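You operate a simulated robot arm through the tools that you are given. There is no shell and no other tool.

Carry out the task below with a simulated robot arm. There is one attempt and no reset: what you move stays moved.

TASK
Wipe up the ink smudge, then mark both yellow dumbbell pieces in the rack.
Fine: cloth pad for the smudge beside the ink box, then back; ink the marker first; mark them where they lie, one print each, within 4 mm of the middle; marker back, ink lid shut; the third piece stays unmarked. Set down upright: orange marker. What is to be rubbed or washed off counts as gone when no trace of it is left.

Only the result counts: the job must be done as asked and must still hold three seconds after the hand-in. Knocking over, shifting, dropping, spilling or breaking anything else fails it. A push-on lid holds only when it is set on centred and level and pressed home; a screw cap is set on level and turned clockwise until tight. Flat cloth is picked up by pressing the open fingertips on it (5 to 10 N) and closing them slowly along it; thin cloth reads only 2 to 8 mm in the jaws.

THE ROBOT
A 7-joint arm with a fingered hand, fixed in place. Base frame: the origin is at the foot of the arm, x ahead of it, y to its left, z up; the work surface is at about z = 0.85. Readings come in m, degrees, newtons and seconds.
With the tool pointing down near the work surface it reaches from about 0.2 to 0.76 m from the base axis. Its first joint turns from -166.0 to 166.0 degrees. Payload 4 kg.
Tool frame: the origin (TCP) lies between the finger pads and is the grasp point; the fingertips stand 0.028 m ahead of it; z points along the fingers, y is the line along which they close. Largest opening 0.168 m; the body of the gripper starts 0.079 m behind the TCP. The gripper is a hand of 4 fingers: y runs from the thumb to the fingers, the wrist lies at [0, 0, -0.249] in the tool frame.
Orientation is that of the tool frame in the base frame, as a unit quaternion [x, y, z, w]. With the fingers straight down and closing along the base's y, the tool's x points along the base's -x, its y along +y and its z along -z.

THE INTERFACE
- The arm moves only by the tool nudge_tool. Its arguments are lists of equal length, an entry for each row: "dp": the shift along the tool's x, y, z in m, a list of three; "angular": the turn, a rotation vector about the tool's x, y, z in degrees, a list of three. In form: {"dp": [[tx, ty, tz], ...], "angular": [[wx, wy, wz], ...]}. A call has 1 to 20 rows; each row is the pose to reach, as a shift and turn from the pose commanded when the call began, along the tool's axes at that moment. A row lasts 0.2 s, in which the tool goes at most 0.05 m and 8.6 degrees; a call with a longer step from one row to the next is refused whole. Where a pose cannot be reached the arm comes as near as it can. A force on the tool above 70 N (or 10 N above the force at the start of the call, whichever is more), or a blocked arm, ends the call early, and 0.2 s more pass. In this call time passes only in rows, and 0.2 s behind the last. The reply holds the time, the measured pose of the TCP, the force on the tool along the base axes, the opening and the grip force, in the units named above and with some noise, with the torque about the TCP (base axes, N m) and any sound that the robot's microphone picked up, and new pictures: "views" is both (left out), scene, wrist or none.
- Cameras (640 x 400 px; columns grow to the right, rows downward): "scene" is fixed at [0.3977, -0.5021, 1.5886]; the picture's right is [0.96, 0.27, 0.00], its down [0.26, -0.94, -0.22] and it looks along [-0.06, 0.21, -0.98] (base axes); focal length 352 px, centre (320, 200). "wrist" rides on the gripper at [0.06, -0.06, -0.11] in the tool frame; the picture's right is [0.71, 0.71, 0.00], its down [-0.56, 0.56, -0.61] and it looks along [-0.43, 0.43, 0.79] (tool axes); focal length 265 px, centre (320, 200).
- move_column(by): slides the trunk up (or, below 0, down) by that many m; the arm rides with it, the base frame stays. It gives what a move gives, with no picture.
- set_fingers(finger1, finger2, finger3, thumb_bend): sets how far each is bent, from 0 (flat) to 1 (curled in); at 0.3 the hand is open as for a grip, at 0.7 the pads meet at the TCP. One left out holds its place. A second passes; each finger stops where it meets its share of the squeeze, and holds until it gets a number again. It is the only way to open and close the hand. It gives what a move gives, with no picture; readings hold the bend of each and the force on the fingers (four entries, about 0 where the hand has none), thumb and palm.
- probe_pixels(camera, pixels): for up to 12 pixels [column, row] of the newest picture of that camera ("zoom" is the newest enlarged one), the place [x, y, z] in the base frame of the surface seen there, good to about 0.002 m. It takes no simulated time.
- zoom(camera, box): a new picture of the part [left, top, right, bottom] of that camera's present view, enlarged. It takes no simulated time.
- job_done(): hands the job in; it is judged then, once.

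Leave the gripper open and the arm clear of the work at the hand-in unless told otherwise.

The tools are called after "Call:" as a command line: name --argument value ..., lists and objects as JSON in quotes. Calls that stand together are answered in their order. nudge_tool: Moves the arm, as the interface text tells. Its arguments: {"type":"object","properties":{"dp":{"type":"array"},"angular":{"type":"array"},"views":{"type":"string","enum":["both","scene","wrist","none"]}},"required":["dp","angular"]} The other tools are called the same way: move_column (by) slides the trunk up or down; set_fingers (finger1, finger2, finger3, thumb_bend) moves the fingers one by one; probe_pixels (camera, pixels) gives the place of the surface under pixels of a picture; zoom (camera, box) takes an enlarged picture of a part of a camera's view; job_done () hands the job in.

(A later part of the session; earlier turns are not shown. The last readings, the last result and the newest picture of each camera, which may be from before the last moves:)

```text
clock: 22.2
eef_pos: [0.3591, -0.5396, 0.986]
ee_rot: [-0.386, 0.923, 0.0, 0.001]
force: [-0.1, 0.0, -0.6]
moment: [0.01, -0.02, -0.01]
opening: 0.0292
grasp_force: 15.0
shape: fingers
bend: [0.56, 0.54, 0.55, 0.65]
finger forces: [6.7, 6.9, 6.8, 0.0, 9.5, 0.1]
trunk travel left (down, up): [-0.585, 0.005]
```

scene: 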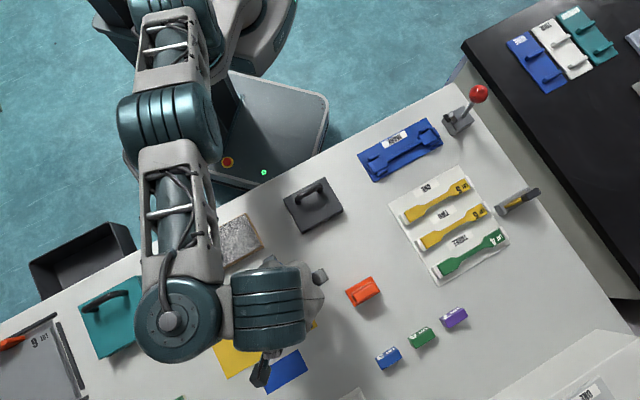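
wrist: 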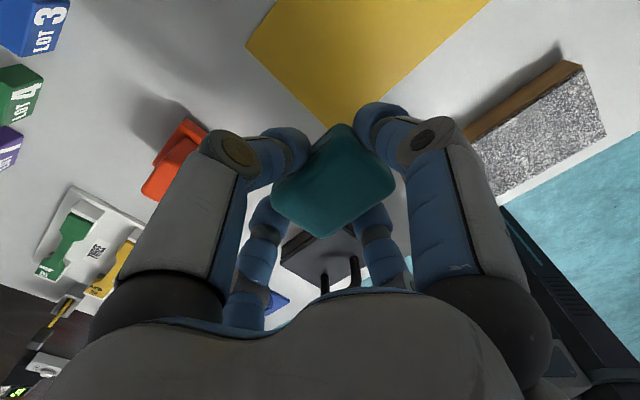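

The smudge looks gone in the scene picture; I'll enlarge that spot to check for traces.

Call:
zoom --camera "scene" --box '[306, 218, 370, 278]'

Call:
zoom --camera "wrist" --box '[220, 90, 460, 260]'

```text
6.67 times, centred on (338, 248) of scene
```

zoom: 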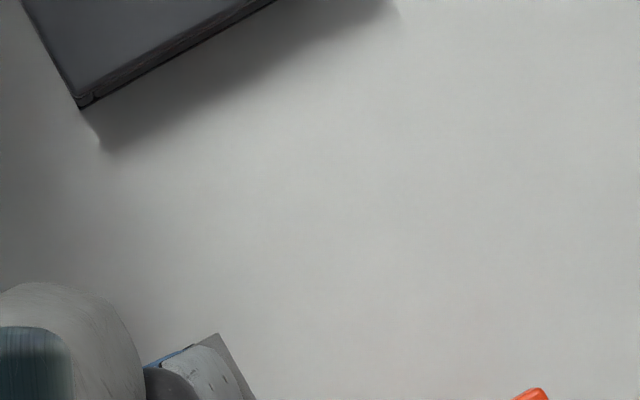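

```text
2.35 times, centred on (340, 175) of wrist
```

zoom: 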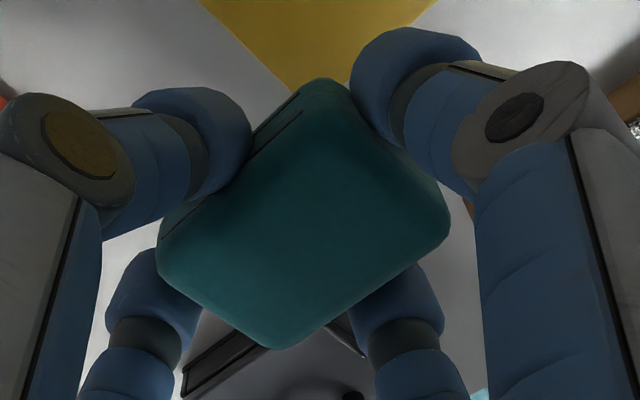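

The spot is clean. Now I re-measure how the pad sits in the fingers before putting it back.

Call:
probe_pixels --camera "zoom" --pixels '[[330, 86], [443, 215], [285, 342], [165, 262], [390, 145], [365, 285], [225, 310], [240, 175], [300, 215]]'

```text
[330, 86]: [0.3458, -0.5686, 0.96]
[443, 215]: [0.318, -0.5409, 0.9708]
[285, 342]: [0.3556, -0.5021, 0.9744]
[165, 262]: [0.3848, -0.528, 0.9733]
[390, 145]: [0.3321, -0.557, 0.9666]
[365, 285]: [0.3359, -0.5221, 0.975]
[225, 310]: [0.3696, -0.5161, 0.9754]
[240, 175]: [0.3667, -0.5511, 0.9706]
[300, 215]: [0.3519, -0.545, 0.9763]
```

Pad offset from TCP is ≈ (−8, +5) mm. To restore it at (0.3535, −0.584) the TCP must go to ≈ (0.3615, −0.5887). I move there and descend to z≈0.90.

Call:
nudge_tool --dp '[[0, 0, 0.03], [0.015, -0.017, 0.05], [0.0331, -0.0363, 0.065], [0.0331, -0.0363, 0.085]]' --angular '[[0, 0, 0], [0, 0, 0], [0, 0, 0], [0, 0, 0]]' --views "wrist"

```text
clock: 23.2
eef_pos: [0.3607, -0.5887, 0.9007]
ee_rot: [-0.385, 0.923, 0.0, 0.0]
force: [-0.3, 0.3, -0.7]
moment: [-0.02, 0.01, -0.02]
opening: 0.0292
grasp_force: 14.8
shape: fingers
bend: [0.56, 0.54, 0.55, 0.65]
finger forces: [6.8, 6.8, 6.7, 0.0, 9.3, 0.0]
trunk travel left (down, up): [-0.585, 0.005]
```

wrist: 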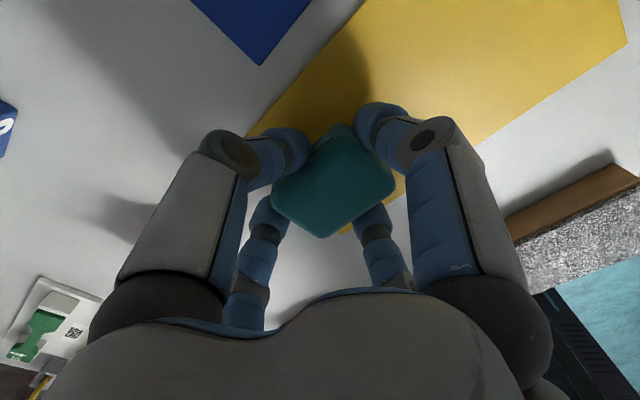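

Aligned over the original spot. I lower the last few millimetres until light contact.

Call:
nudge_tool --dp '[[0, 0, 0.004], [0, 0, 0.007], [0, 0, 0.009]]' --angular '[[0, 0, 0], [0, 0, 0], [0, 0, 0]]' --views "none"

```text
clock: 24.0
eef_pos: [0.3616, -0.5881, 0.8931]
ee_rot: [-0.385, 0.923, -0.001, 0.0]
force: [-0.2, 0.2, -0.5]
moment: [-0.03, -0.04, 0.01]
opening: 0.0289
grasp_force: 15.0
shape: fingers
bend: [0.56, 0.54, 0.55, 0.65]
finger forces: [6.6, 6.9, 6.7, 0.0, 9.3, 0.1]
trunk travel left (down, up): [-0.585, 0.005]
```

No contact yet at 0.893; two more millimetres.

Call:
nudge_tool --dp '[[0, 0, 0.002], [0, 0, 0.003]]' --angular '[[0, 0, 0], [0, 0, 0]]' --views "none"

```text
clock: 24.6
eef_pos: [0.3608, -0.5889, 0.8903]
ee_rot: [-0.383, 0.924, -0.001, 0.0]
force: [0.9, -0.2, 6.5]
moment: [0.2, 0.13, 0.0]
opening: 0.0292
grasp_force: 15.2
shape: fingers
bend: [0.56, 0.54, 0.55, 0.65]
finger forces: [6.7, 7.6, 6.9, 0.0, 10.1, 0.1]
trunk travel left (down, up): [-0.585, 0.005]
```

Contact made (6.5 N). I ease up 1 mm and then release: first the x pair, then thumb and finger2 together.

Call:
nudge_tool --dp '[[0, 0, -0.001]]' --angular '[[0, 0, 0]]' --views "none"

Call:
set_fingers --finger1 0.42 --finger3 0.42

Call:
set_fingers --finger2 0.42 --thumb_bend 0.5

Call:
zoom --camera "wrist" --box '[120, 20, 520, 300]'

```text
clock: 25.0
eef_pos: [0.3615, -0.5892, 0.8921]
ee_rot: [-0.384, 0.923, 0.001, 0.001]
force: [0.4, -0.7, 3.1]
moment: [0.07, 0.1, 0.01]
opening: 0.0289
grasp_force: 15.7
shape: fingers
bend: [0.56, 0.54, 0.55, 0.65]
finger forces: [6.6, 7.5, 6.8, 0.0, 10.0, 0.0]
trunk travel left (down, up): [-0.585, 0.005]
```

```text
clock: 26.0
eef_pos: [0.3609, -0.5888, 0.8914]
ee_rot: [-0.384, 0.923, 0.001, 0.0]
force: [0.1, -0.6, 3.5]
moment: [0.08, 0.01, 0.02]
opening: 0.0558
grasp_force: 8.8
shape: fingers
bend: [0.42, 0.54, 0.42, 0.65]
finger forces: [0.1, 8.4, 0.0, 0.0, 9.5, 0.0]
trunk travel left (down, up): [-0.585, 0.005]
```

```text
clock: 27.0
eef_pos: [0.3619, -0.5901, 0.8911]
ee_rot: [-0.384, 0.923, 0.0, 0.0]
force: [-1.0, 0.3, 0.0]
moment: [0.01, -0.01, -0.01]
opening: 0.0694
grasp_force: 0.1
shape: fingers
bend: [0.42, 0.42, 0.42, 0.5]
finger forces: [0.0, 0.0, 0.0, 0.0, 0.0, 0.1]
trunk travel left (down, up): [-0.585, 0.005]
```

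```text
1.43 times, centred on (320, 160) of wrist
```

zoom: 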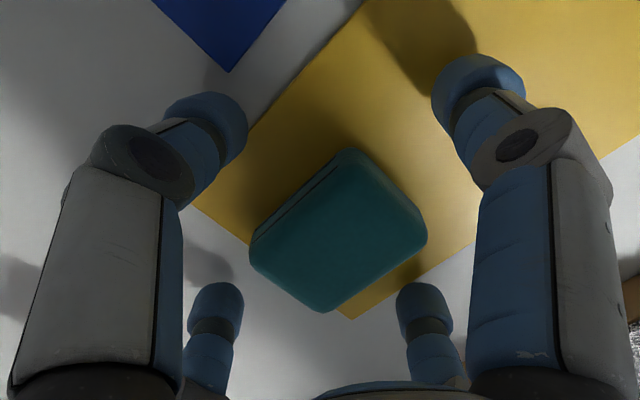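

Pad is released on the mat. I lift straight up and check its placement.

Call:
nudge_tool --dp '[[0, 0, -0.03], [0, 0, -0.07], [-0.02, 0.02, -0.11], [-0.06, 0.04, -0.13], [-0.1, 0.06, -0.13], [-0.14, 0.07, -0.13]]' --angular '[[0, 0, 0], [0, 0, 0], [0, 0, 0], [0, 0, 0], [0, 0, 0], [0, 0, 0]]' --views "both"

```text
clock: 28.4
eef_pos: [0.4088, -0.441, 1.0208]
ee_rot: [-0.384, 0.924, 0.0, 0.001]
force: [0.3, 0.7, -0.7]
moment: [0.0, -0.01, 0.02]
opening: 0.0701
grasp_force: 0.1
shape: fingers
bend: [0.42, 0.42, 0.42, 0.5]
finger forces: [0.0, 0.0, 0.0, 0.0, 0.1, 0.1]
trunk travel left (down, up): [-0.585, 0.005]
```

scene: 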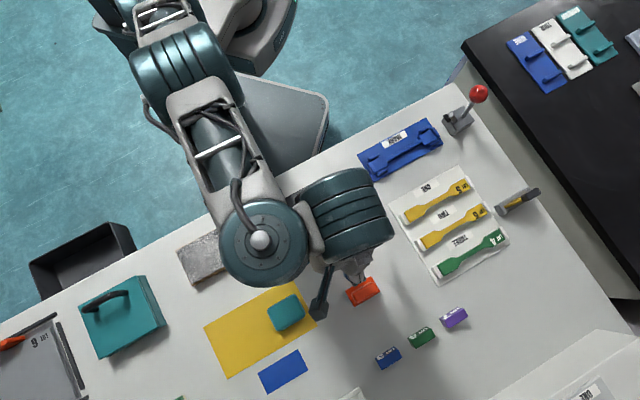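
wrist: 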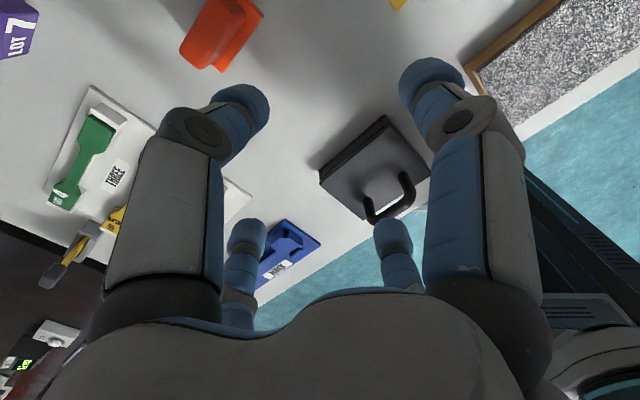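

I compare the pad's placement against its start picture, and inspect the wiped area from the wrist view.

Call:
zoom --camera "scene" --box '[256, 285, 320, 335]'

Call:
zoom --camera "wrist" --box '[230, 0, 430, 160]'

Call:
zoom --camera "wrist" --box '[300, 100, 450, 230]'

```text
8.00 times, centred on (288, 310) of scene
```

zoom: 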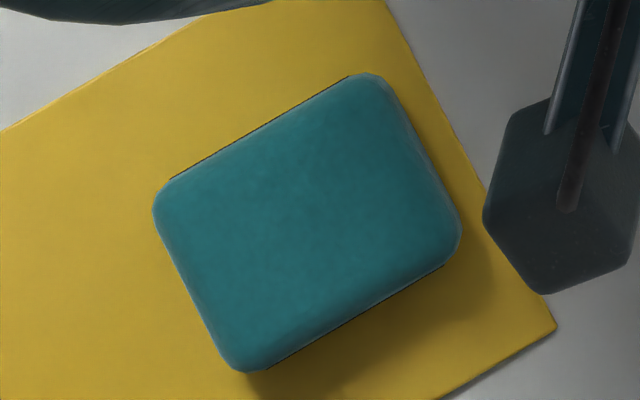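

```text
2.50 times, centred on (330, 80) of wrist
```

zoom: 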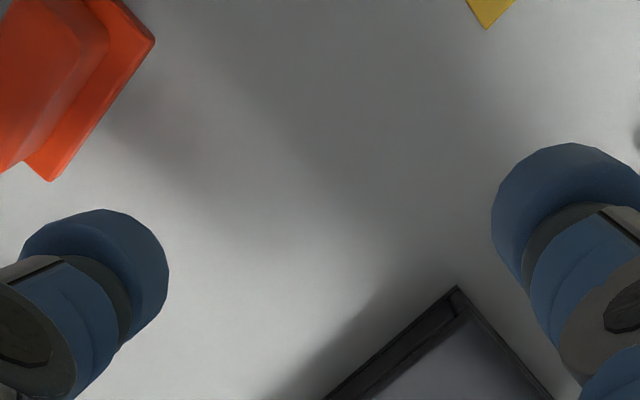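

```text
3.08 times, centred on (375, 165) of wrist
```

zoom: 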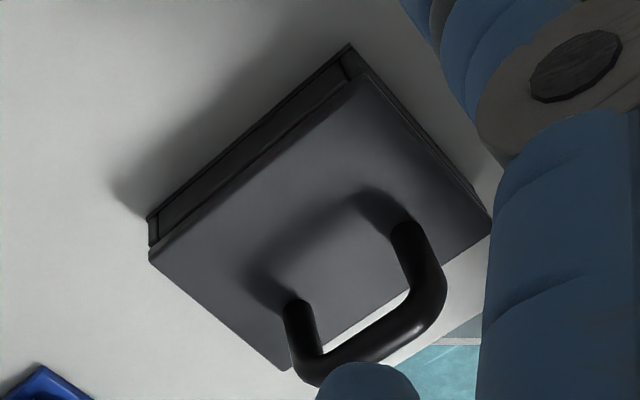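

Pad is back within about 1 mm and the smudge area is clean. Next the ink box lid. I probe the handle bar, its posts and the hinge side in this enlarged view.

Call:
probe_pixels --camera "zoom" --pixels '[[300, 320], [300, 360], [340, 368], [380, 350], [415, 320], [430, 285], [405, 230], [155, 262], [345, 60], [350, 80], [250, 150], [240, 185]]'

```text
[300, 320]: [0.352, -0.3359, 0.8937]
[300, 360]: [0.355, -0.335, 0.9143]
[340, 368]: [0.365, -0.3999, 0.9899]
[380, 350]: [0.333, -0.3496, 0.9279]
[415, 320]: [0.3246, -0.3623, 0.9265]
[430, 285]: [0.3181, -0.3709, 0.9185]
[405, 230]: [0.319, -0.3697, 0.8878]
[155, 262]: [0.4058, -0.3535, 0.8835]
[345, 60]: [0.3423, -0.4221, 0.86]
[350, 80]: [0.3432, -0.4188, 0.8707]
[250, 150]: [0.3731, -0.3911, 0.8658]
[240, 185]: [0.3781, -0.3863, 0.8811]
```

The bar runs along the 45° axis, centre ≈ (0.333, −0.350), z≈0.9225; hinge face is the +v side. I set the gripping pair half-open with the x pair out of the way, and move above the bar.

Call:
set_fingers --finger1 0.2 --finger2 0.5 --finger3 0.2 --thumb_bend 0.5

Call:
nudge_tool --dp '[[-0.003, 0.039, 0], [-0.007, 0.079, 0], [-0.0111, 0.1179, 0], [-0.0111, 0.1179, 0.03]]' --angular '[[0, 0, 0], [0, 0, 0], [0, 0, 0], [0, 0, 0]]' --views "both"

```text
clock: 29.4
eef_pos: [0.4085, -0.4399, 1.0198]
ee_rot: [-0.384, 0.923, 0.0, 0.0]
force: [0.0, -0.4, 1.3]
moment: [0.0, -0.02, -0.03]
opening: 0.1035
grasp_force: 0.1
shape: fingers
bend: [0.2, 0.5, 0.2, 0.5]
finger forces: [0.0, 0.1, 0.1, 0.0, 0.0, 0.0]
trunk travel left (down, up): [-0.585, 0.005]
```

```text
clock: 30.6
eef_pos: [0.3744, -0.3114, 0.9931]
ee_rot: [-0.442, 0.897, -0.002, 0.001]
force: [0.0, -0.1, -0.1]
moment: [0.01, 0.01, -0.02]
opening: 0.1042
grasp_force: 0.1
shape: fingers
bend: [0.2, 0.5, 0.2, 0.5]
finger forces: [0.1, 0.0, 0.0, 0.0, 0.0, 0.0]
trunk travel left (down, up): [-0.585, 0.005]
stopped in row 4: the arm was blocked; the commanded pose is now the measured one
```

scene: 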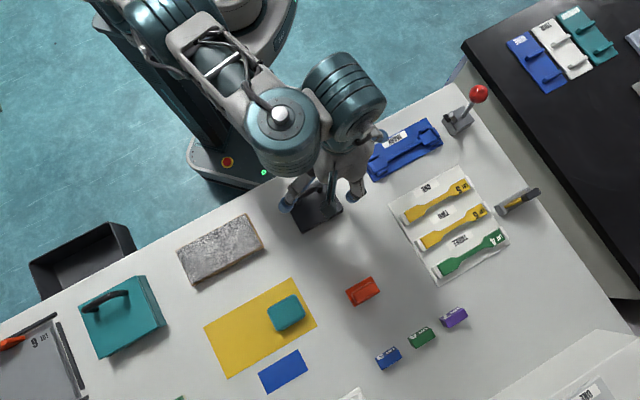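
wrist: 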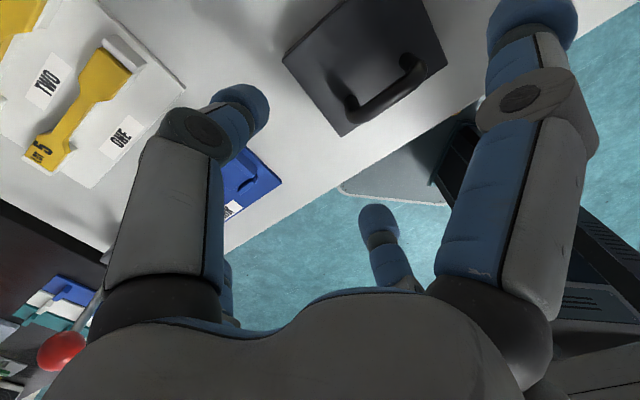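

The arm got blocked and ended off-target at (0.374, −0.311), yaw ≈ 52°, well above everything and with no contact force — possibly a joint limit on the way. I raise slightly and steer back to above the handle with yaw 45°.

Call:
nudge_tool --dp '[[0.01, 0.002, -0.01], [0.03, 0.005, -0.02], [0.0558, 0.0093, -0.03]]' --angular '[[0, 0, 2], [0, 0, 5], [0, 0, 7.5]]' --views "both"

```text
clock: 31.4
eef_pos: [0.3444, -0.341, 1.0223]
ee_rot: [-0.399, 0.917, -0.001, 0.001]
force: [-0.6, 0.5, 0.3]
moment: [0.03, 0.01, -0.01]
opening: 0.1039
grasp_force: 0.1
shape: fingers
bend: [0.2, 0.5, 0.2, 0.5]
finger forces: [0.0, 0.0, 0.0, 0.0, 0.0, 0.0]
trunk travel left (down, up): [-0.585, 0.005]
```

scene: 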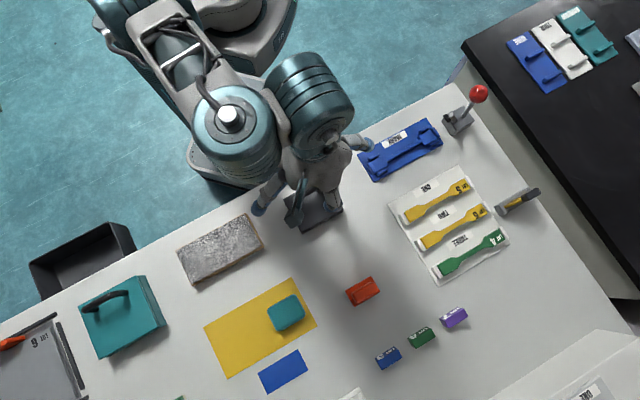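
wrist: 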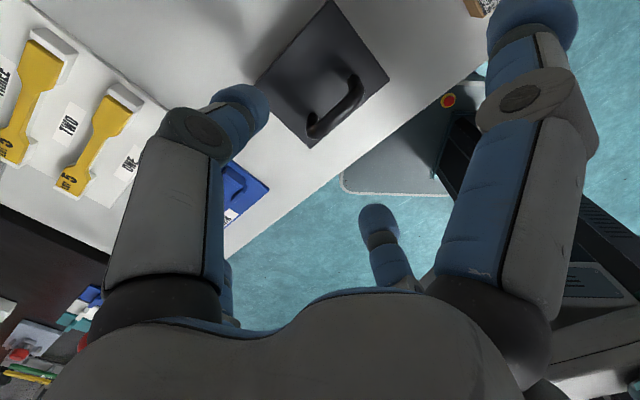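

It is still travelling (lag). I hold one row to let it settle and read again.

Call:
nudge_tool --dp '[[0, 0, 0], [0, 0, 0]]' --angular '[[0, 0, 0], [0, 0, 0]]' --views "none"

```text
clock: 32.0
eef_pos: [0.3445, -0.3425, 1.0216]
ee_rot: [-0.397, 0.918, -0.002, 0.001]
force: [-0.3, -0.2, 0.2]
moment: [0.01, 0.01, -0.01]
opening: 0.1042
grasp_force: 0.1
shape: fingers
bend: [0.2, 0.5, 0.2, 0.5]
finger forces: [0.0, 0.1, 0.0, 0.0, 0.0, 0.0]
trunk travel left (down, up): [-0.585, 0.005]
```

It's steady 12 mm off, so the commanded start was different from what I assumed. I correct from the measured pose.

Call:
nudge_tool --dp '[[0.0133, 0.0032, 0]]' --angular '[[0, 0, 1.8]]' --views "none"

```text
clock: 32.6
eef_pos: [0.3482, -0.3376, 1.0203]
ee_rot: [-0.403, 0.915, -0.002, 0.001]
force: [-0.2, -0.1, 0.0]
moment: [0.0, 0.0, 0.01]
opening: 0.1038
grasp_force: 0.0
shape: fingers
bend: [0.2, 0.5, 0.2, 0.5]
finger forces: [0.1, 0.0, 0.1, 0.1, 0.0, 0.0]
trunk travel left (down, up): [-0.585, 0.005]
stopped in row 1: the arm was blocked; the commanded pose is now the measured one
```

Blocked again, moving the wrong way — this wrist yaw is running into a joint limit here. The hand is a symmetric cross, so I can use yaw −45° instead (finger1/finger3 become the pair across the bar), which is more natural for the arm. I turn +92.5° about the tool z in place, rising 3 cm.

Call:
nudge_tool --dp '[[0, 0, -0.01], [0, 0, -0.02], [0, 0, -0.03], [0, 0, -0.03], [0, 0, -0.03], [0, 0, -0.03], [0, 0, -0.03], [0, 0, -0.03], [0, 0, -0.03], [0, 0, -0.03], [0, 0, -0.03], [0, 0, -0.03]]' --angular '[[0, 0, 7.7], [0, 0, 15.4], [0, 0, 23.1], [0, 0, 30.8], [0, 0, 38.5], [0, 0, 46.2], [0, 0, 53.9], [0, 0, 61.6], [0, 0, 69.3], [0, 0, 77], [0, 0, 84.7], [0, 0, 92.4]]' --views "both"

```text
clock: 35.2
eef_pos: [0.3445, -0.3373, 1.0511]
ee_rot: [0.385, 0.923, 0.0, 0.002]
force: [-0.4, -0.8, -0.2]
moment: [-0.02, 0.0, 0.01]
opening: 0.1041
grasp_force: 0.1
shape: fingers
bend: [0.2, 0.5, 0.2, 0.5]
finger forces: [0.0, 0.1, 0.1, 0.0, 0.0, 0.0]
trunk travel left (down, up): [-0.585, 0.005]
```

scene: 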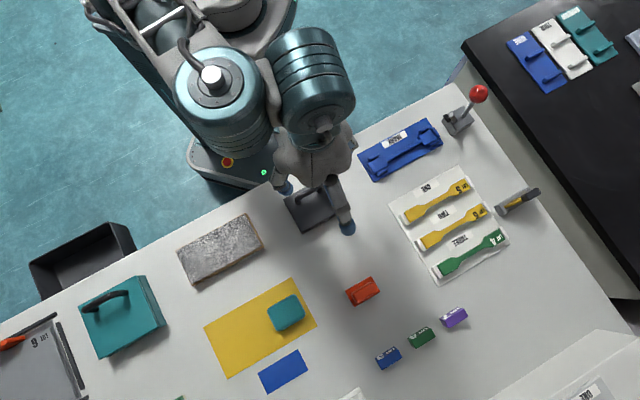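
wrist: 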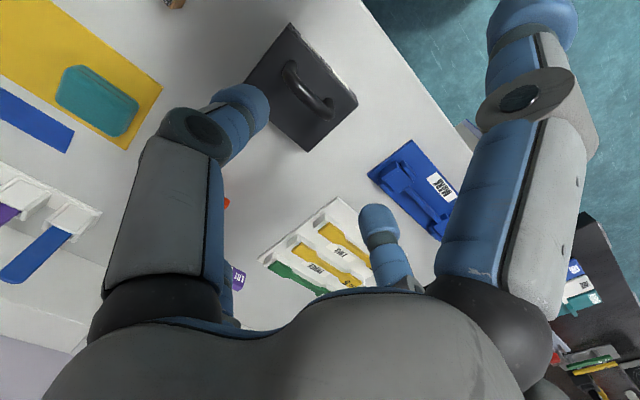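

Now yaw is −45°: finger1 lies on the far (free-edge) side, finger3 on the hinge side. I reset the fingers accordingly and move over the bar centre, down to z≈0.96.

Call:
set_fingers --finger1 0.5 --finger2 0.2 --finger3 0.5 --thumb_bend 0.2

Call:
nudge_tool --dp '[[-0.0005, -0.009, 0], [-0.0009, -0.0171, 0.02], [-0.0009, -0.0171, 0.055], [-0.0009, -0.0171, 0.09]]' --angular '[[0, 0, 0], [0, 0, 0], [0, 0, 0], [0, 0, 0]]' --views "both"

```text
clock: 36.2
eef_pos: [0.3454, -0.3391, 1.0514]
ee_rot: [0.384, 0.924, 0.0, 0.002]
force: [0.7, 0.1, 1.2]
moment: [-0.01, 0.01, 0.03]
opening: 0.104
grasp_force: 0.1
shape: fingers
bend: [0.5, 0.2, 0.5, 0.2]
finger forces: [0.1, 0.0, 0.0, 0.0, 0.1, 0.0]
trunk travel left (down, up): [-0.585, 0.005]
```

```text
clock: 37.2
eef_pos: [0.3886, -0.2994, 0.9743]
ee_rot: [0.305, 0.952, -0.001, 0.005]
force: [0.0, -0.2, -0.2]
moment: [0.03, -0.03, 0.0]
opening: 0.1044
grasp_force: 0.2
shape: fingers
bend: [0.5, 0.2, 0.5, 0.2]
finger forces: [0.0, 0.0, 0.0, 0.0, 0.0, 0.0]
trunk travel left (down, up): [-0.585, 0.005]
stopped in row 4: the arm was blocked; the commanded pose is now the measured one
```

scene: 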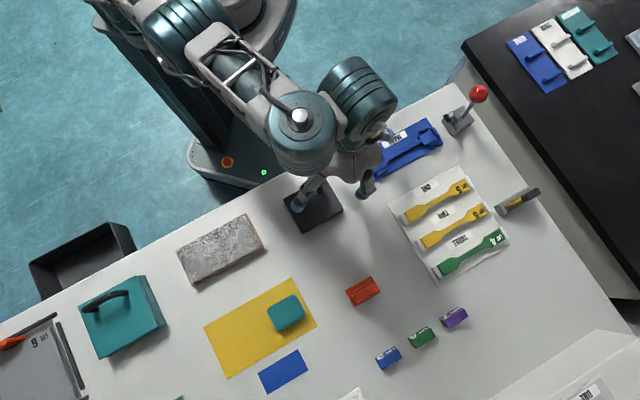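
wrist: 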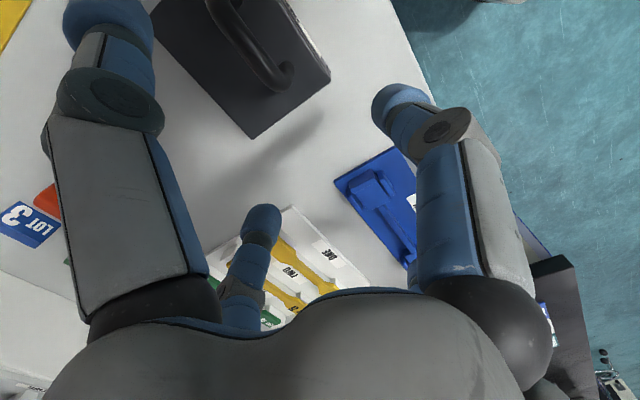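

Blocked again while descending, and the arm's whole azimuth was pushed off. I want to know what is limiting it: I'll probe points on the arm links in the scene picture to learn their heights and positions.

Call:
probe_pixels --camera "scene" --pixels '[[300, 115], [300, 150], [250, 80], [225, 50], [190, 30], [160, 60], [355, 95], [385, 75], [130, 15], [340, 160], [275, 140], [240, 10]]'

Call:
zoom --camera "scene" --box '[80, 0, 400, 220]'

```text
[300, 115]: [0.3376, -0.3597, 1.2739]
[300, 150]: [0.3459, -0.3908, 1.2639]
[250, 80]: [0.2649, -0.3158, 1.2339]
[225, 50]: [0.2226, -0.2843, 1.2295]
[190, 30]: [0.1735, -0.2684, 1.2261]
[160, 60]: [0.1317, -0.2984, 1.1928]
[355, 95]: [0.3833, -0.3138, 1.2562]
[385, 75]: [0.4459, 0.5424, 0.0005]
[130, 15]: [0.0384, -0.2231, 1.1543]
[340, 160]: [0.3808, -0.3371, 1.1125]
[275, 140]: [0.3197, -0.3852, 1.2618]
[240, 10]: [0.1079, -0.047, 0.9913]
```

```text
1.82 times, centred on (240, 110) of scene
```

zoom: 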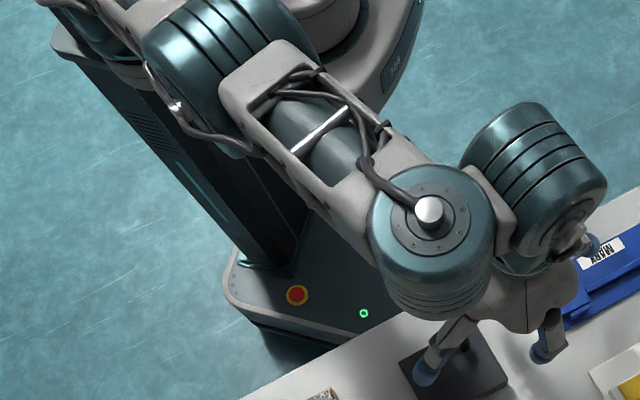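

The elbow is folded to the side; going low at this short radius folds it too far. Lowering the trunk should open the elbow. First I go back up to z≈1.07 above the handle with yaw −45°.

Call:
nudge_tool --dp '[[0, 0, -0.04], [0, 0, -0.085], [0.005, -0.025, -0.1], [0.01, -0.05, -0.1], [0.0159, -0.0735, -0.1]]' --angular '[[0, 0, 0], [0, 0, 2], [0, 0, 4.5], [0, 0, 7], [0, 0, 9.5]]' --views "none"

```text
clock: 38.4
eef_pos: [0.3314, -0.3519, 1.0706]
ee_rot: [0.385, 0.923, 0.0, 0.004]
force: [0.7, 0.3, 0.1]
moment: [-0.07, 0.01, -0.02]
opening: 0.1044
grasp_force: 0.2
shape: fingers
bend: [0.5, 0.2, 0.5, 0.2]
finger forces: [0.0, 0.0, 0.0, 0.0, 0.0, 0.0]
trunk travel left (down, up): [-0.585, 0.005]
```

Exactly above the handle at z 1.07. Now I lower the trunk 0.10 m, which takes the hand straight down to z≈0.97 (fingertips ~1.4 cm above the handle top).

Call:
move_column --by -0.1

Call:
zoom --camera "wrist" --box '[0, 0, 640, 400]'

Call:
zoom --camera "scene" --box '[80, 0, 400, 260]'

```text
clock: 39.7
eef_pos: [0.3321, -0.3519, 0.9701]
ee_rot: [0.385, 0.923, 0.001, 0.004]
force: [-0.2, 1.1, 0.6]
moment: [0.02, 0.01, 0.0]
opening: 0.1041
grasp_force: 0.1
shape: fingers
bend: [0.5, 0.2, 0.5, 0.2]
finger forces: [0.0, 0.1, 0.0, 0.0, 0.0, 0.0]
trunk travel left (down, up): [-0.485, 0.105]
```

```text
1.00 times, centred on (320, 200) of wrist (not enlarged: the box is as wide or as high as the picture)
```

zoom: 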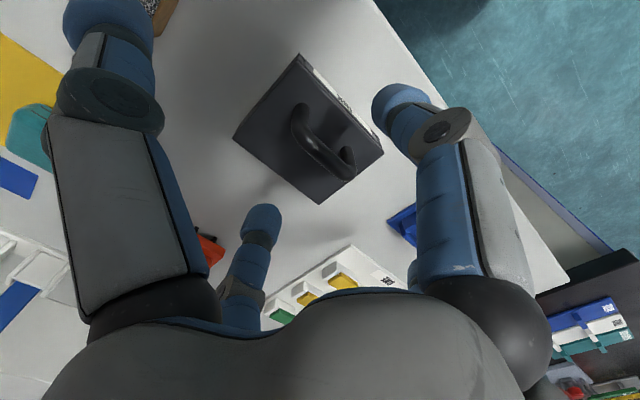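

```text
1.54 times, centred on (240, 130) of scene
```

zoom: 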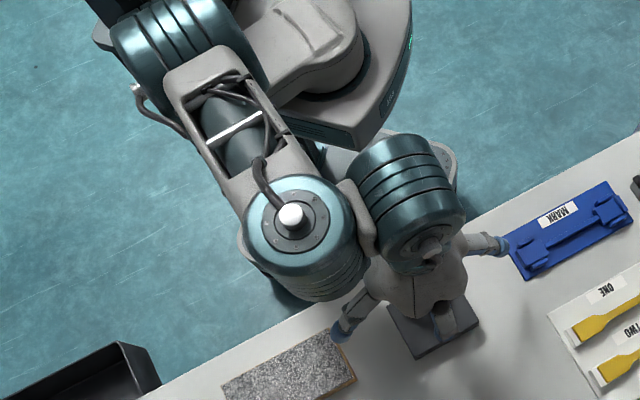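

The elbow is now comfortable. Finger2 (flared) points toward the blue MARK plate; I probe the plate's height near it and the finger's position.

Call:
probe_pixels --camera "zoom" --pixels '[[516, 252], [535, 258], [530, 275], [495, 243], [470, 240], [340, 330], [350, 385], [330, 335], [430, 330], [447, 322]]'

```text
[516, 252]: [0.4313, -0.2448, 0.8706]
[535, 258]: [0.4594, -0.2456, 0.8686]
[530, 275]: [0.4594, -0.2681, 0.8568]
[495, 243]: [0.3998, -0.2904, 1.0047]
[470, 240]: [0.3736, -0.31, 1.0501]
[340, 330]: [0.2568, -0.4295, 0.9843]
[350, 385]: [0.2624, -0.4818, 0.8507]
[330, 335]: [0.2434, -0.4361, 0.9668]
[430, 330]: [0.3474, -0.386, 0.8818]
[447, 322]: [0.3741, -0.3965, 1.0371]
```

Plate and block are far below those flared fingers. I lower another 4.8 cm with the column so the TCP sits at the bar (z≈0.9225).

Call:
move_column --by -0.048

Call:
zoom --camera "wrist" --box '[200, 60, 440, 260]'

```text
clock: 40.6
eef_pos: [0.3317, -0.3517, 0.9229]
ee_rot: [0.385, 0.923, 0.0, 0.004]
force: [-0.8, -0.1, 1.1]
moment: [0.01, -0.02, 0.04]
opening: 0.1041
grasp_force: 0.1
shape: fingers
bend: [0.5, 0.2, 0.5, 0.2]
finger forces: [0.0, 0.0, 0.0, 0.0, 0.0, 0.0]
trunk travel left (down, up): [-0.437, 0.153]
```

```text
2.00 times, centred on (320, 160) of wrist
```

zoom: 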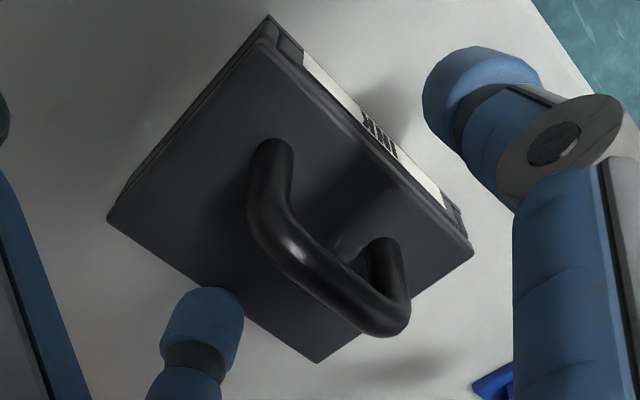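

There is an INK label on the free-edge side, and the bar is right at the grasp point. I close finger1 and finger3 on it.

Call:
set_fingers --finger1 0.72 --finger3 0.72

Call:
zoom --camera "wrist" --box '[200, 60, 440, 260]'

```text
clock: 41.6
eef_pos: [0.3324, -0.3516, 0.9232]
ee_rot: [0.385, 0.923, 0.0, 0.004]
force: [0.3, 0.2, -0.4]
moment: [0.03, 0.01, 0.01]
opening: 0.0921
grasp_force: 0.0
shape: fingers
bend: [0.71, 0.2, 0.71, 0.2]
finger forces: [0.1, 0.0, 0.1, 0.0, 0.1, 0.1]
trunk travel left (down, up): [-0.437, 0.153]
```

```text
2.00 times, centred on (320, 160) of wrist
```

zoom: 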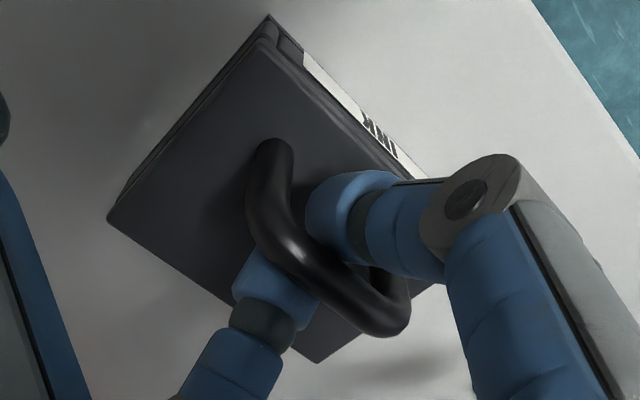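

The fingers closed beneath the bar without touching it — effectively a closed hook under the handle. I tighten them a little against each other so the hook holds.

Call:
set_fingers --finger1 0.8 --finger3 0.8

Call:
zoom --camera "wrist" --box '[200, 60, 440, 260]'

```text
clock: 42.6
eef_pos: [0.3327, -0.3522, 0.9213]
ee_rot: [0.384, 0.923, 0.0, 0.004]
force: [2.1, -2.3, -4.6]
moment: [-0.02, 0.02, -0.04]
opening: 0.0915
grasp_force: 5.7
shape: fingers
bend: [0.75, 0.2, 0.75, 0.2]
finger forces: [5.9, 0.0, 6.9, 0.0, 0.0, 0.1]
trunk travel left (down, up): [-0.437, 0.153]
```

```text
2.00 times, centred on (320, 160) of wrist
```

zoom: 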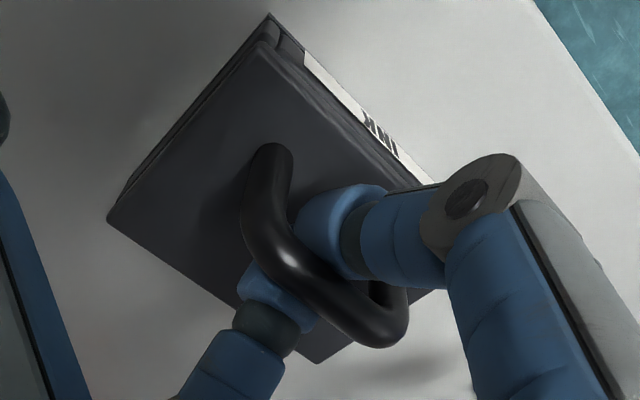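

The bar is now clamped (about 6 N each). I start opening along the expected hinge arc: small steps toward +v and up, with a slight tilt following, and watch the forces.

Call:
nudge_tool --dp '[[-0.0037, 0, -0.0037], [-0.0075, 0, -0.0072], [-0.0116, 0, -0.0103]]' --angular '[[0, 1.5, 0], [0, 3, 0], [0, 4.5, 0]]' --views "both"

```text
clock: 43.4
eef_pos: [0.3388, -0.3596, 0.9335]
ee_rot: [0.385, 0.922, 0.016, -0.034]
force: [3.6, -0.5, -4.5]
moment: [0.0, -0.05, -0.02]
opening: 0.0917
grasp_force: 6.3
shape: fingers
bend: [0.75, 0.2, 0.75, 0.2]
finger forces: [5.1, 0.1, 7.9, 0.0, 0.0, 0.0]
trunk travel left (down, up): [-0.437, 0.153]
```

scene: 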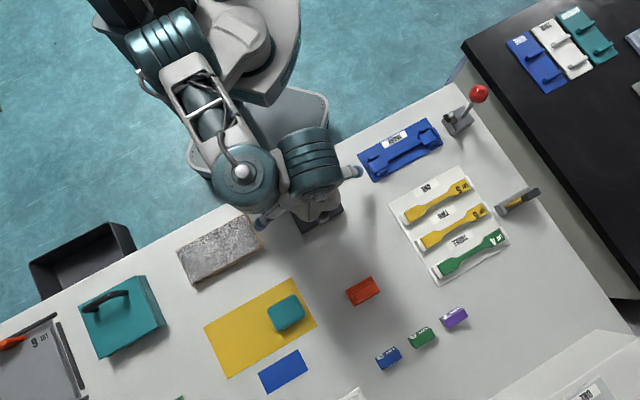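
wrist: 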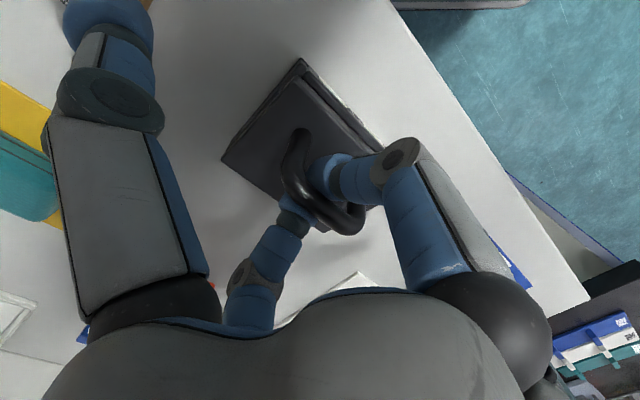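

Forces stay low (~5 N). I look closely at whether the lid is swinging open on a hinge.

Call:
zoom --camera "wrist" --box '[200, 40, 420, 260]'

Call:
probe_pixels --camera "wrist" --pixels '[[302, 66], [228, 160], [355, 120], [320, 90], [260, 165], [292, 95], [250, 140], [302, 60], [335, 100]]'

```text
1.82 times, centred on (310, 150) of wrist
```

zoom: 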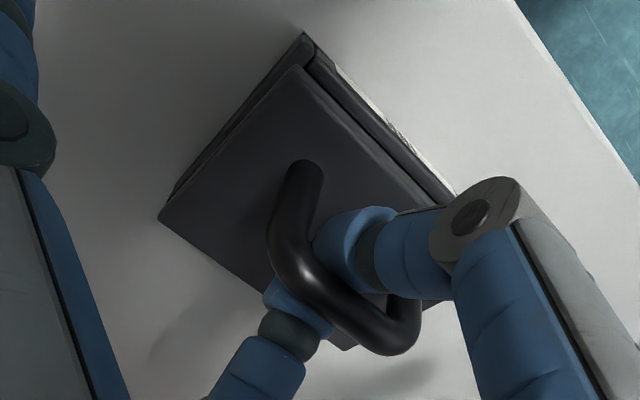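

```text
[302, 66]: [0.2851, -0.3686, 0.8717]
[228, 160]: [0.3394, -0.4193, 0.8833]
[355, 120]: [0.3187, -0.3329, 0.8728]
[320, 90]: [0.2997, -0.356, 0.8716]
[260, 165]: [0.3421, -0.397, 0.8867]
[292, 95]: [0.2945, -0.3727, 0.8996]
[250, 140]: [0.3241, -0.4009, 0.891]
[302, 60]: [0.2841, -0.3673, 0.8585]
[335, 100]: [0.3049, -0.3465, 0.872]
```

It is a hinged lid — the free edge rose about 17 mm (≈13°) while the hinge side stayed. I continue along the arc by another 40° with a bit more tilt.

Call:
nudge_tool --dp '[[-0.005, 0, -0.0037], [-0.0101, 0, -0.0072], [-0.0156, 0, -0.0101], [-0.0212, 0, -0.0127], [-0.0271, 0, -0.0146], [-0.0331, 0, -0.0161], [-0.0392, 0, -0.0169], [-0.0454, 0, -0.0174]]' --angular '[[0, 1.7, 0], [0, 3.3, 0], [0, 5, 0], [0, 6.7, 0], [0, 8.3, 0], [0, 10, 0], [0, 11.7, 0], [0, 13.3, 0]]' --views "both"

```text
clock: 45.2
eef_pos: [0.3718, -0.3944, 0.9456]
ee_rot: [0.38, 0.913, 0.059, -0.139]
force: [1.2, 0.7, -3.6]
moment: [0.02, 0.01, 0.0]
opening: 0.0916
grasp_force: 0.1
shape: fingers
bend: [0.75, 0.2, 0.74, 0.2]
finger forces: [0.0, 0.1, 0.0, 0.1, 0.1, 0.0]
trunk travel left (down, up): [-0.437, 0.153]
```

scene: 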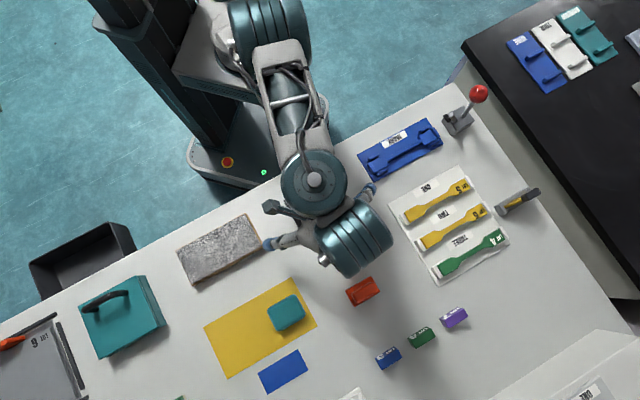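
wrist: 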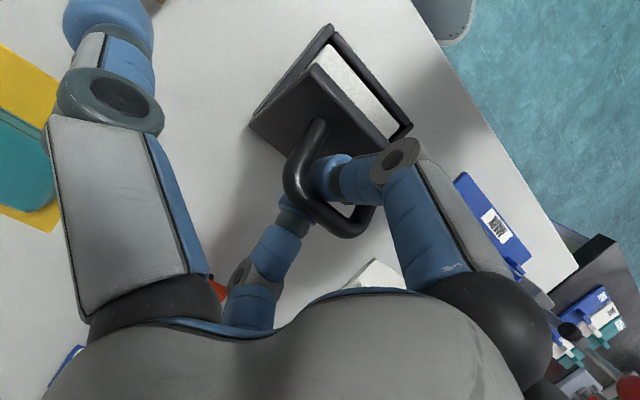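

The lid is about half open and riding in the hook. Let me look closely.

Call:
zoom --camera "wrist" --box '[220, 10, 440, 260]'

Call:
probe_pixels --camera "wrist" --pixels '[[312, 70], [252, 125], [385, 135], [345, 90], [330, 30], [408, 125], [300, 110], [345, 230], [298, 185], [320, 125]]'

```text
1.60 times, centred on (330, 135) of wrist
```

zoom: 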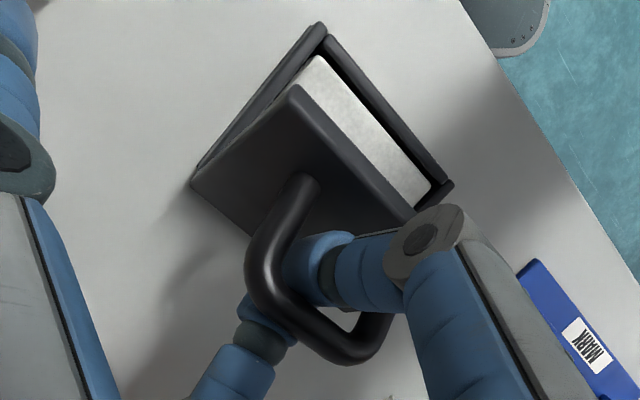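

```text
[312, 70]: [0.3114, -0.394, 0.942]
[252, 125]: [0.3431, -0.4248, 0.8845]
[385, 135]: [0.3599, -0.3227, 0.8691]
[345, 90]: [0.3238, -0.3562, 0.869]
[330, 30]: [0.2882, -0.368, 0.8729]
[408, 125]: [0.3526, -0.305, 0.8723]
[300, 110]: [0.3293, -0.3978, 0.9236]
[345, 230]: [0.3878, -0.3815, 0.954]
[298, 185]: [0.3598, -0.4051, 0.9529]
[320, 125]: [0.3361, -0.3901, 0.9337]
```

Lid at ≈52°, light-coloured ink pad inside at z≈0.869. I continue the arc to about 92° open, tilting to ≈27°.

Call:
nudge_tool --dp '[[-0.0063, 0, -0.0012], [-0.0126, 0, -0.0021], [-0.019, 0, -0.0022], [-0.0255, 0, -0.002], [-0.0318, 0, -0.001], [-0.0381, 0, 0.0004], [-0.044, 0, 0.0025], [-0.05, 0, 0.0049]]' --angular '[[0, 1.2, 0], [0, 2.5, 0], [0, 3.7, 0], [0, 5, 0], [0, 6.2, 0], [0, 7.5, 0], [0, 8.7, 0], [0, 10, 0]]' --views "both"

```text
clock: 47.0
eef_pos: [0.3954, -0.4165, 0.928]
ee_rot: [0.373, 0.897, 0.092, -0.218]
force: [-0.4, 0.5, 0.0]
moment: [0.02, 0.0, -0.03]
opening: 0.0916
grasp_force: 0.1
shape: fingers
bend: [0.75, 0.2, 0.74, 0.2]
finger forces: [0.1, 0.0, 0.1, 0.0, 0.0, 0.1]
out of reach, approached as far as the arm can: row 8
trunk travel left (down, up): [-0.437, 0.153]
```

scene: 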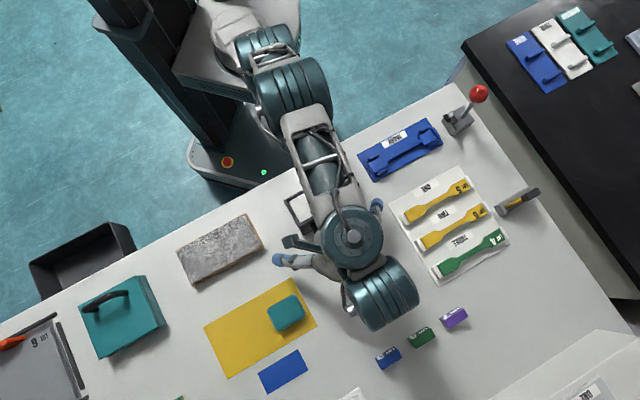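
wrist: 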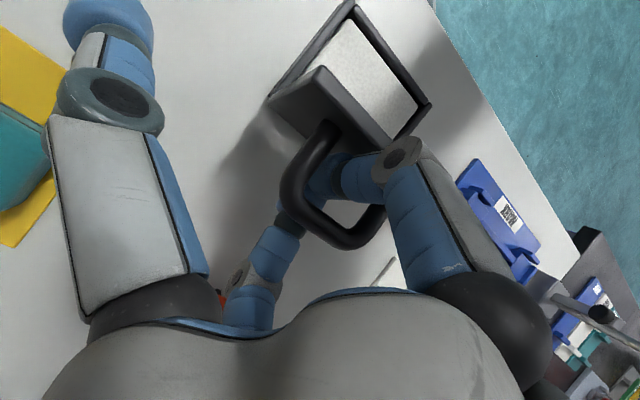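

Row 8 hit the reach limit (trunk is low now). I check the lid's present angle.

Call:
zoom --camera "wrist" --box '[220, 0, 440, 260]'

Call:
probe_pixels --camera "wrist" --pixels '[[318, 72], [272, 102], [385, 142], [310, 95], [300, 90], [345, 245], [290, 190], [330, 125], [375, 80], [350, 15], [425, 105], [350, 60]]'

```text
1.54 times, centred on (330, 130) of wrist
```

zoom: 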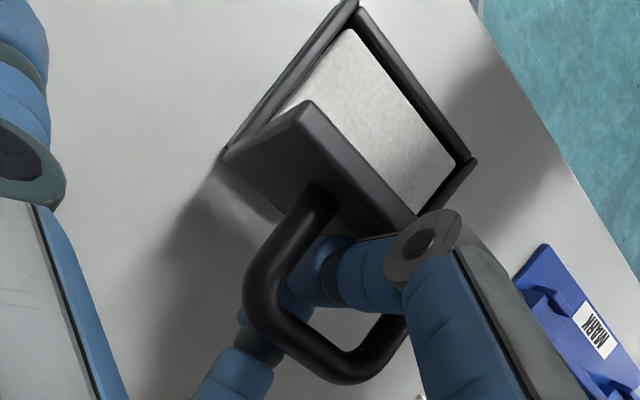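

```text
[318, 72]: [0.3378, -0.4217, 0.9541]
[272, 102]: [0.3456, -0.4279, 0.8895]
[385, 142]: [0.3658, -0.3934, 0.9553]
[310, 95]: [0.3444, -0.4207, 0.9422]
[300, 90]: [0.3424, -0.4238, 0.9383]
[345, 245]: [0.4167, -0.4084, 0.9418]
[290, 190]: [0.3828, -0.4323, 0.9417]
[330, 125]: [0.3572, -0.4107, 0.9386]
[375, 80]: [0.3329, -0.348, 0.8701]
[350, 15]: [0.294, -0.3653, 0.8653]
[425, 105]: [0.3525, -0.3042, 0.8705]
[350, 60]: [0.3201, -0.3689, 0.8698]
```

The lid is at ≈80°; it needs to pass vertical. I reduce the hand's tilt by 10° (brings the wrist back into reach) while following the arc to ≈100°.

Call:
nudge_tool --dp '[[-0.002, 0, 0.0005], [-0.006, 0, 0.0015], [-0.012, 0, 0.003], [-0.018, 0, 0.0048], [-0.0236, 0, 0.0064]]' --angular '[[0, -3, 0], [0, -6, 0], [0, -8, 0], [0, -9, 0], [0, -10, 0]]' --views "both"

```text
clock: 48.2
eef_pos: [0.4075, -0.4285, 0.9092]
ee_rot: [0.38, 0.912, 0.06, -0.139]
force: [-0.2, 0.7, 0.5]
moment: [-0.02, -0.03, 0.03]
opening: 0.0914
grasp_force: 0.2
shape: fingers
bend: [0.75, 0.2, 0.74, 0.2]
finger forces: [0.5, 0.1, 0.0, 0.0, 0.1, 0.0]
trunk travel left (down, up): [-0.437, 0.153]
```

scene: 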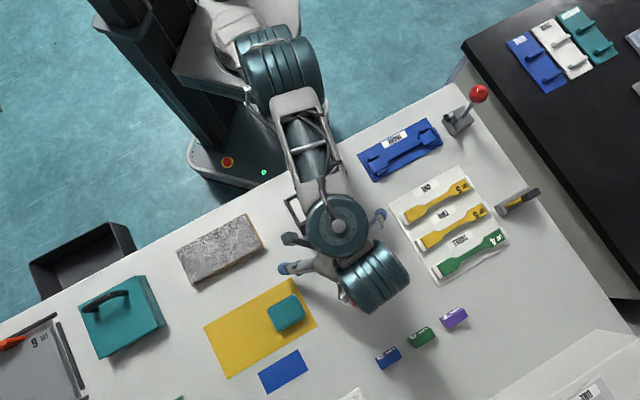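
wrist: 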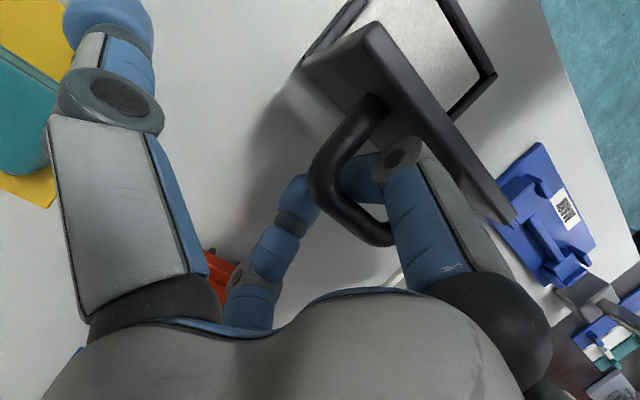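

I probe the lid edge again to see its angle.

Call:
zoom --camera "wrist" --box '[280, 0, 540, 260]'

Call:
probe_pixels --camera "wrist" --pixels '[[372, 28], [306, 60], [508, 212], [345, 50], [360, 85], [450, 130], [430, 50], [385, 240], [320, 170], [340, 15], [440, 160], [330, 65]]'

```text
1.54 times, centred on (410, 130) of wrist
```

zoom: 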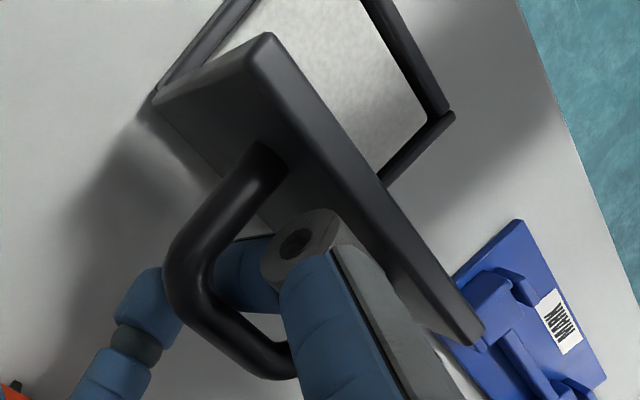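

```text
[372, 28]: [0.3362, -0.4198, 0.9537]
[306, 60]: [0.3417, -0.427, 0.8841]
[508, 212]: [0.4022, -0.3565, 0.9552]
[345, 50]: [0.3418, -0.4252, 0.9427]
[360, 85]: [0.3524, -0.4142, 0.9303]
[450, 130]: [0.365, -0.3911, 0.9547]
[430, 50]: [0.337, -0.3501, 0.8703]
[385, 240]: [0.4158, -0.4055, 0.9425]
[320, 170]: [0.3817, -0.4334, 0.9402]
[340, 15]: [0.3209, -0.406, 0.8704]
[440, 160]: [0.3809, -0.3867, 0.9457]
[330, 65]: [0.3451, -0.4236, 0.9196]
```

The lid stayed at ≈80°; the hand just slid down relative to the bar. I push gently +v by 1 cm to see whether the lid moves on or has met its stop.

Call:
nudge_tool --dp '[[-0.0048, 0, -0.0015], [-0.0095, 0, -0.003]]' --angular '[[0, 0, 0], [0, 0, 0]]' --views "wrist"

Call:
probe_pixels --camera "wrist" --pixels '[[372, 28], [306, 60], [345, 50], [450, 130], [385, 240], [320, 170]]'

```text
clock: 48.8
eef_pos: [0.4152, -0.4353, 0.9101]
ee_rot: [0.379, 0.913, 0.06, -0.14]
force: [-3.9, 4.0, -7.8]
moment: [-0.21, -0.19, 0.0]
opening: 0.0919
grasp_force: 4.5
shape: fingers
bend: [0.74, 0.2, 0.75, 0.2]
finger forces: [9.3, 0.0, 0.0, 0.0, 0.0, 0.1]
trunk travel left (down, up): [-0.437, 0.153]
```

wrist: 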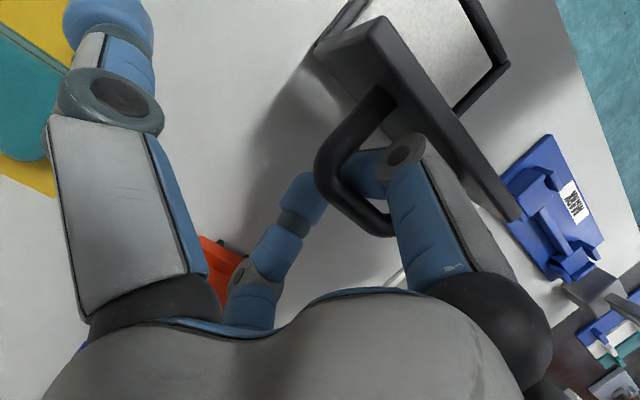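

```text
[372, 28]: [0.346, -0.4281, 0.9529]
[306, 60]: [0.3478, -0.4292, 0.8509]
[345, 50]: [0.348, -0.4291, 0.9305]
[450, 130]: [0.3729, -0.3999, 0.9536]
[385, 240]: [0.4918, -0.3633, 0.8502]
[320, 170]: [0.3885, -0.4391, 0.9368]
```

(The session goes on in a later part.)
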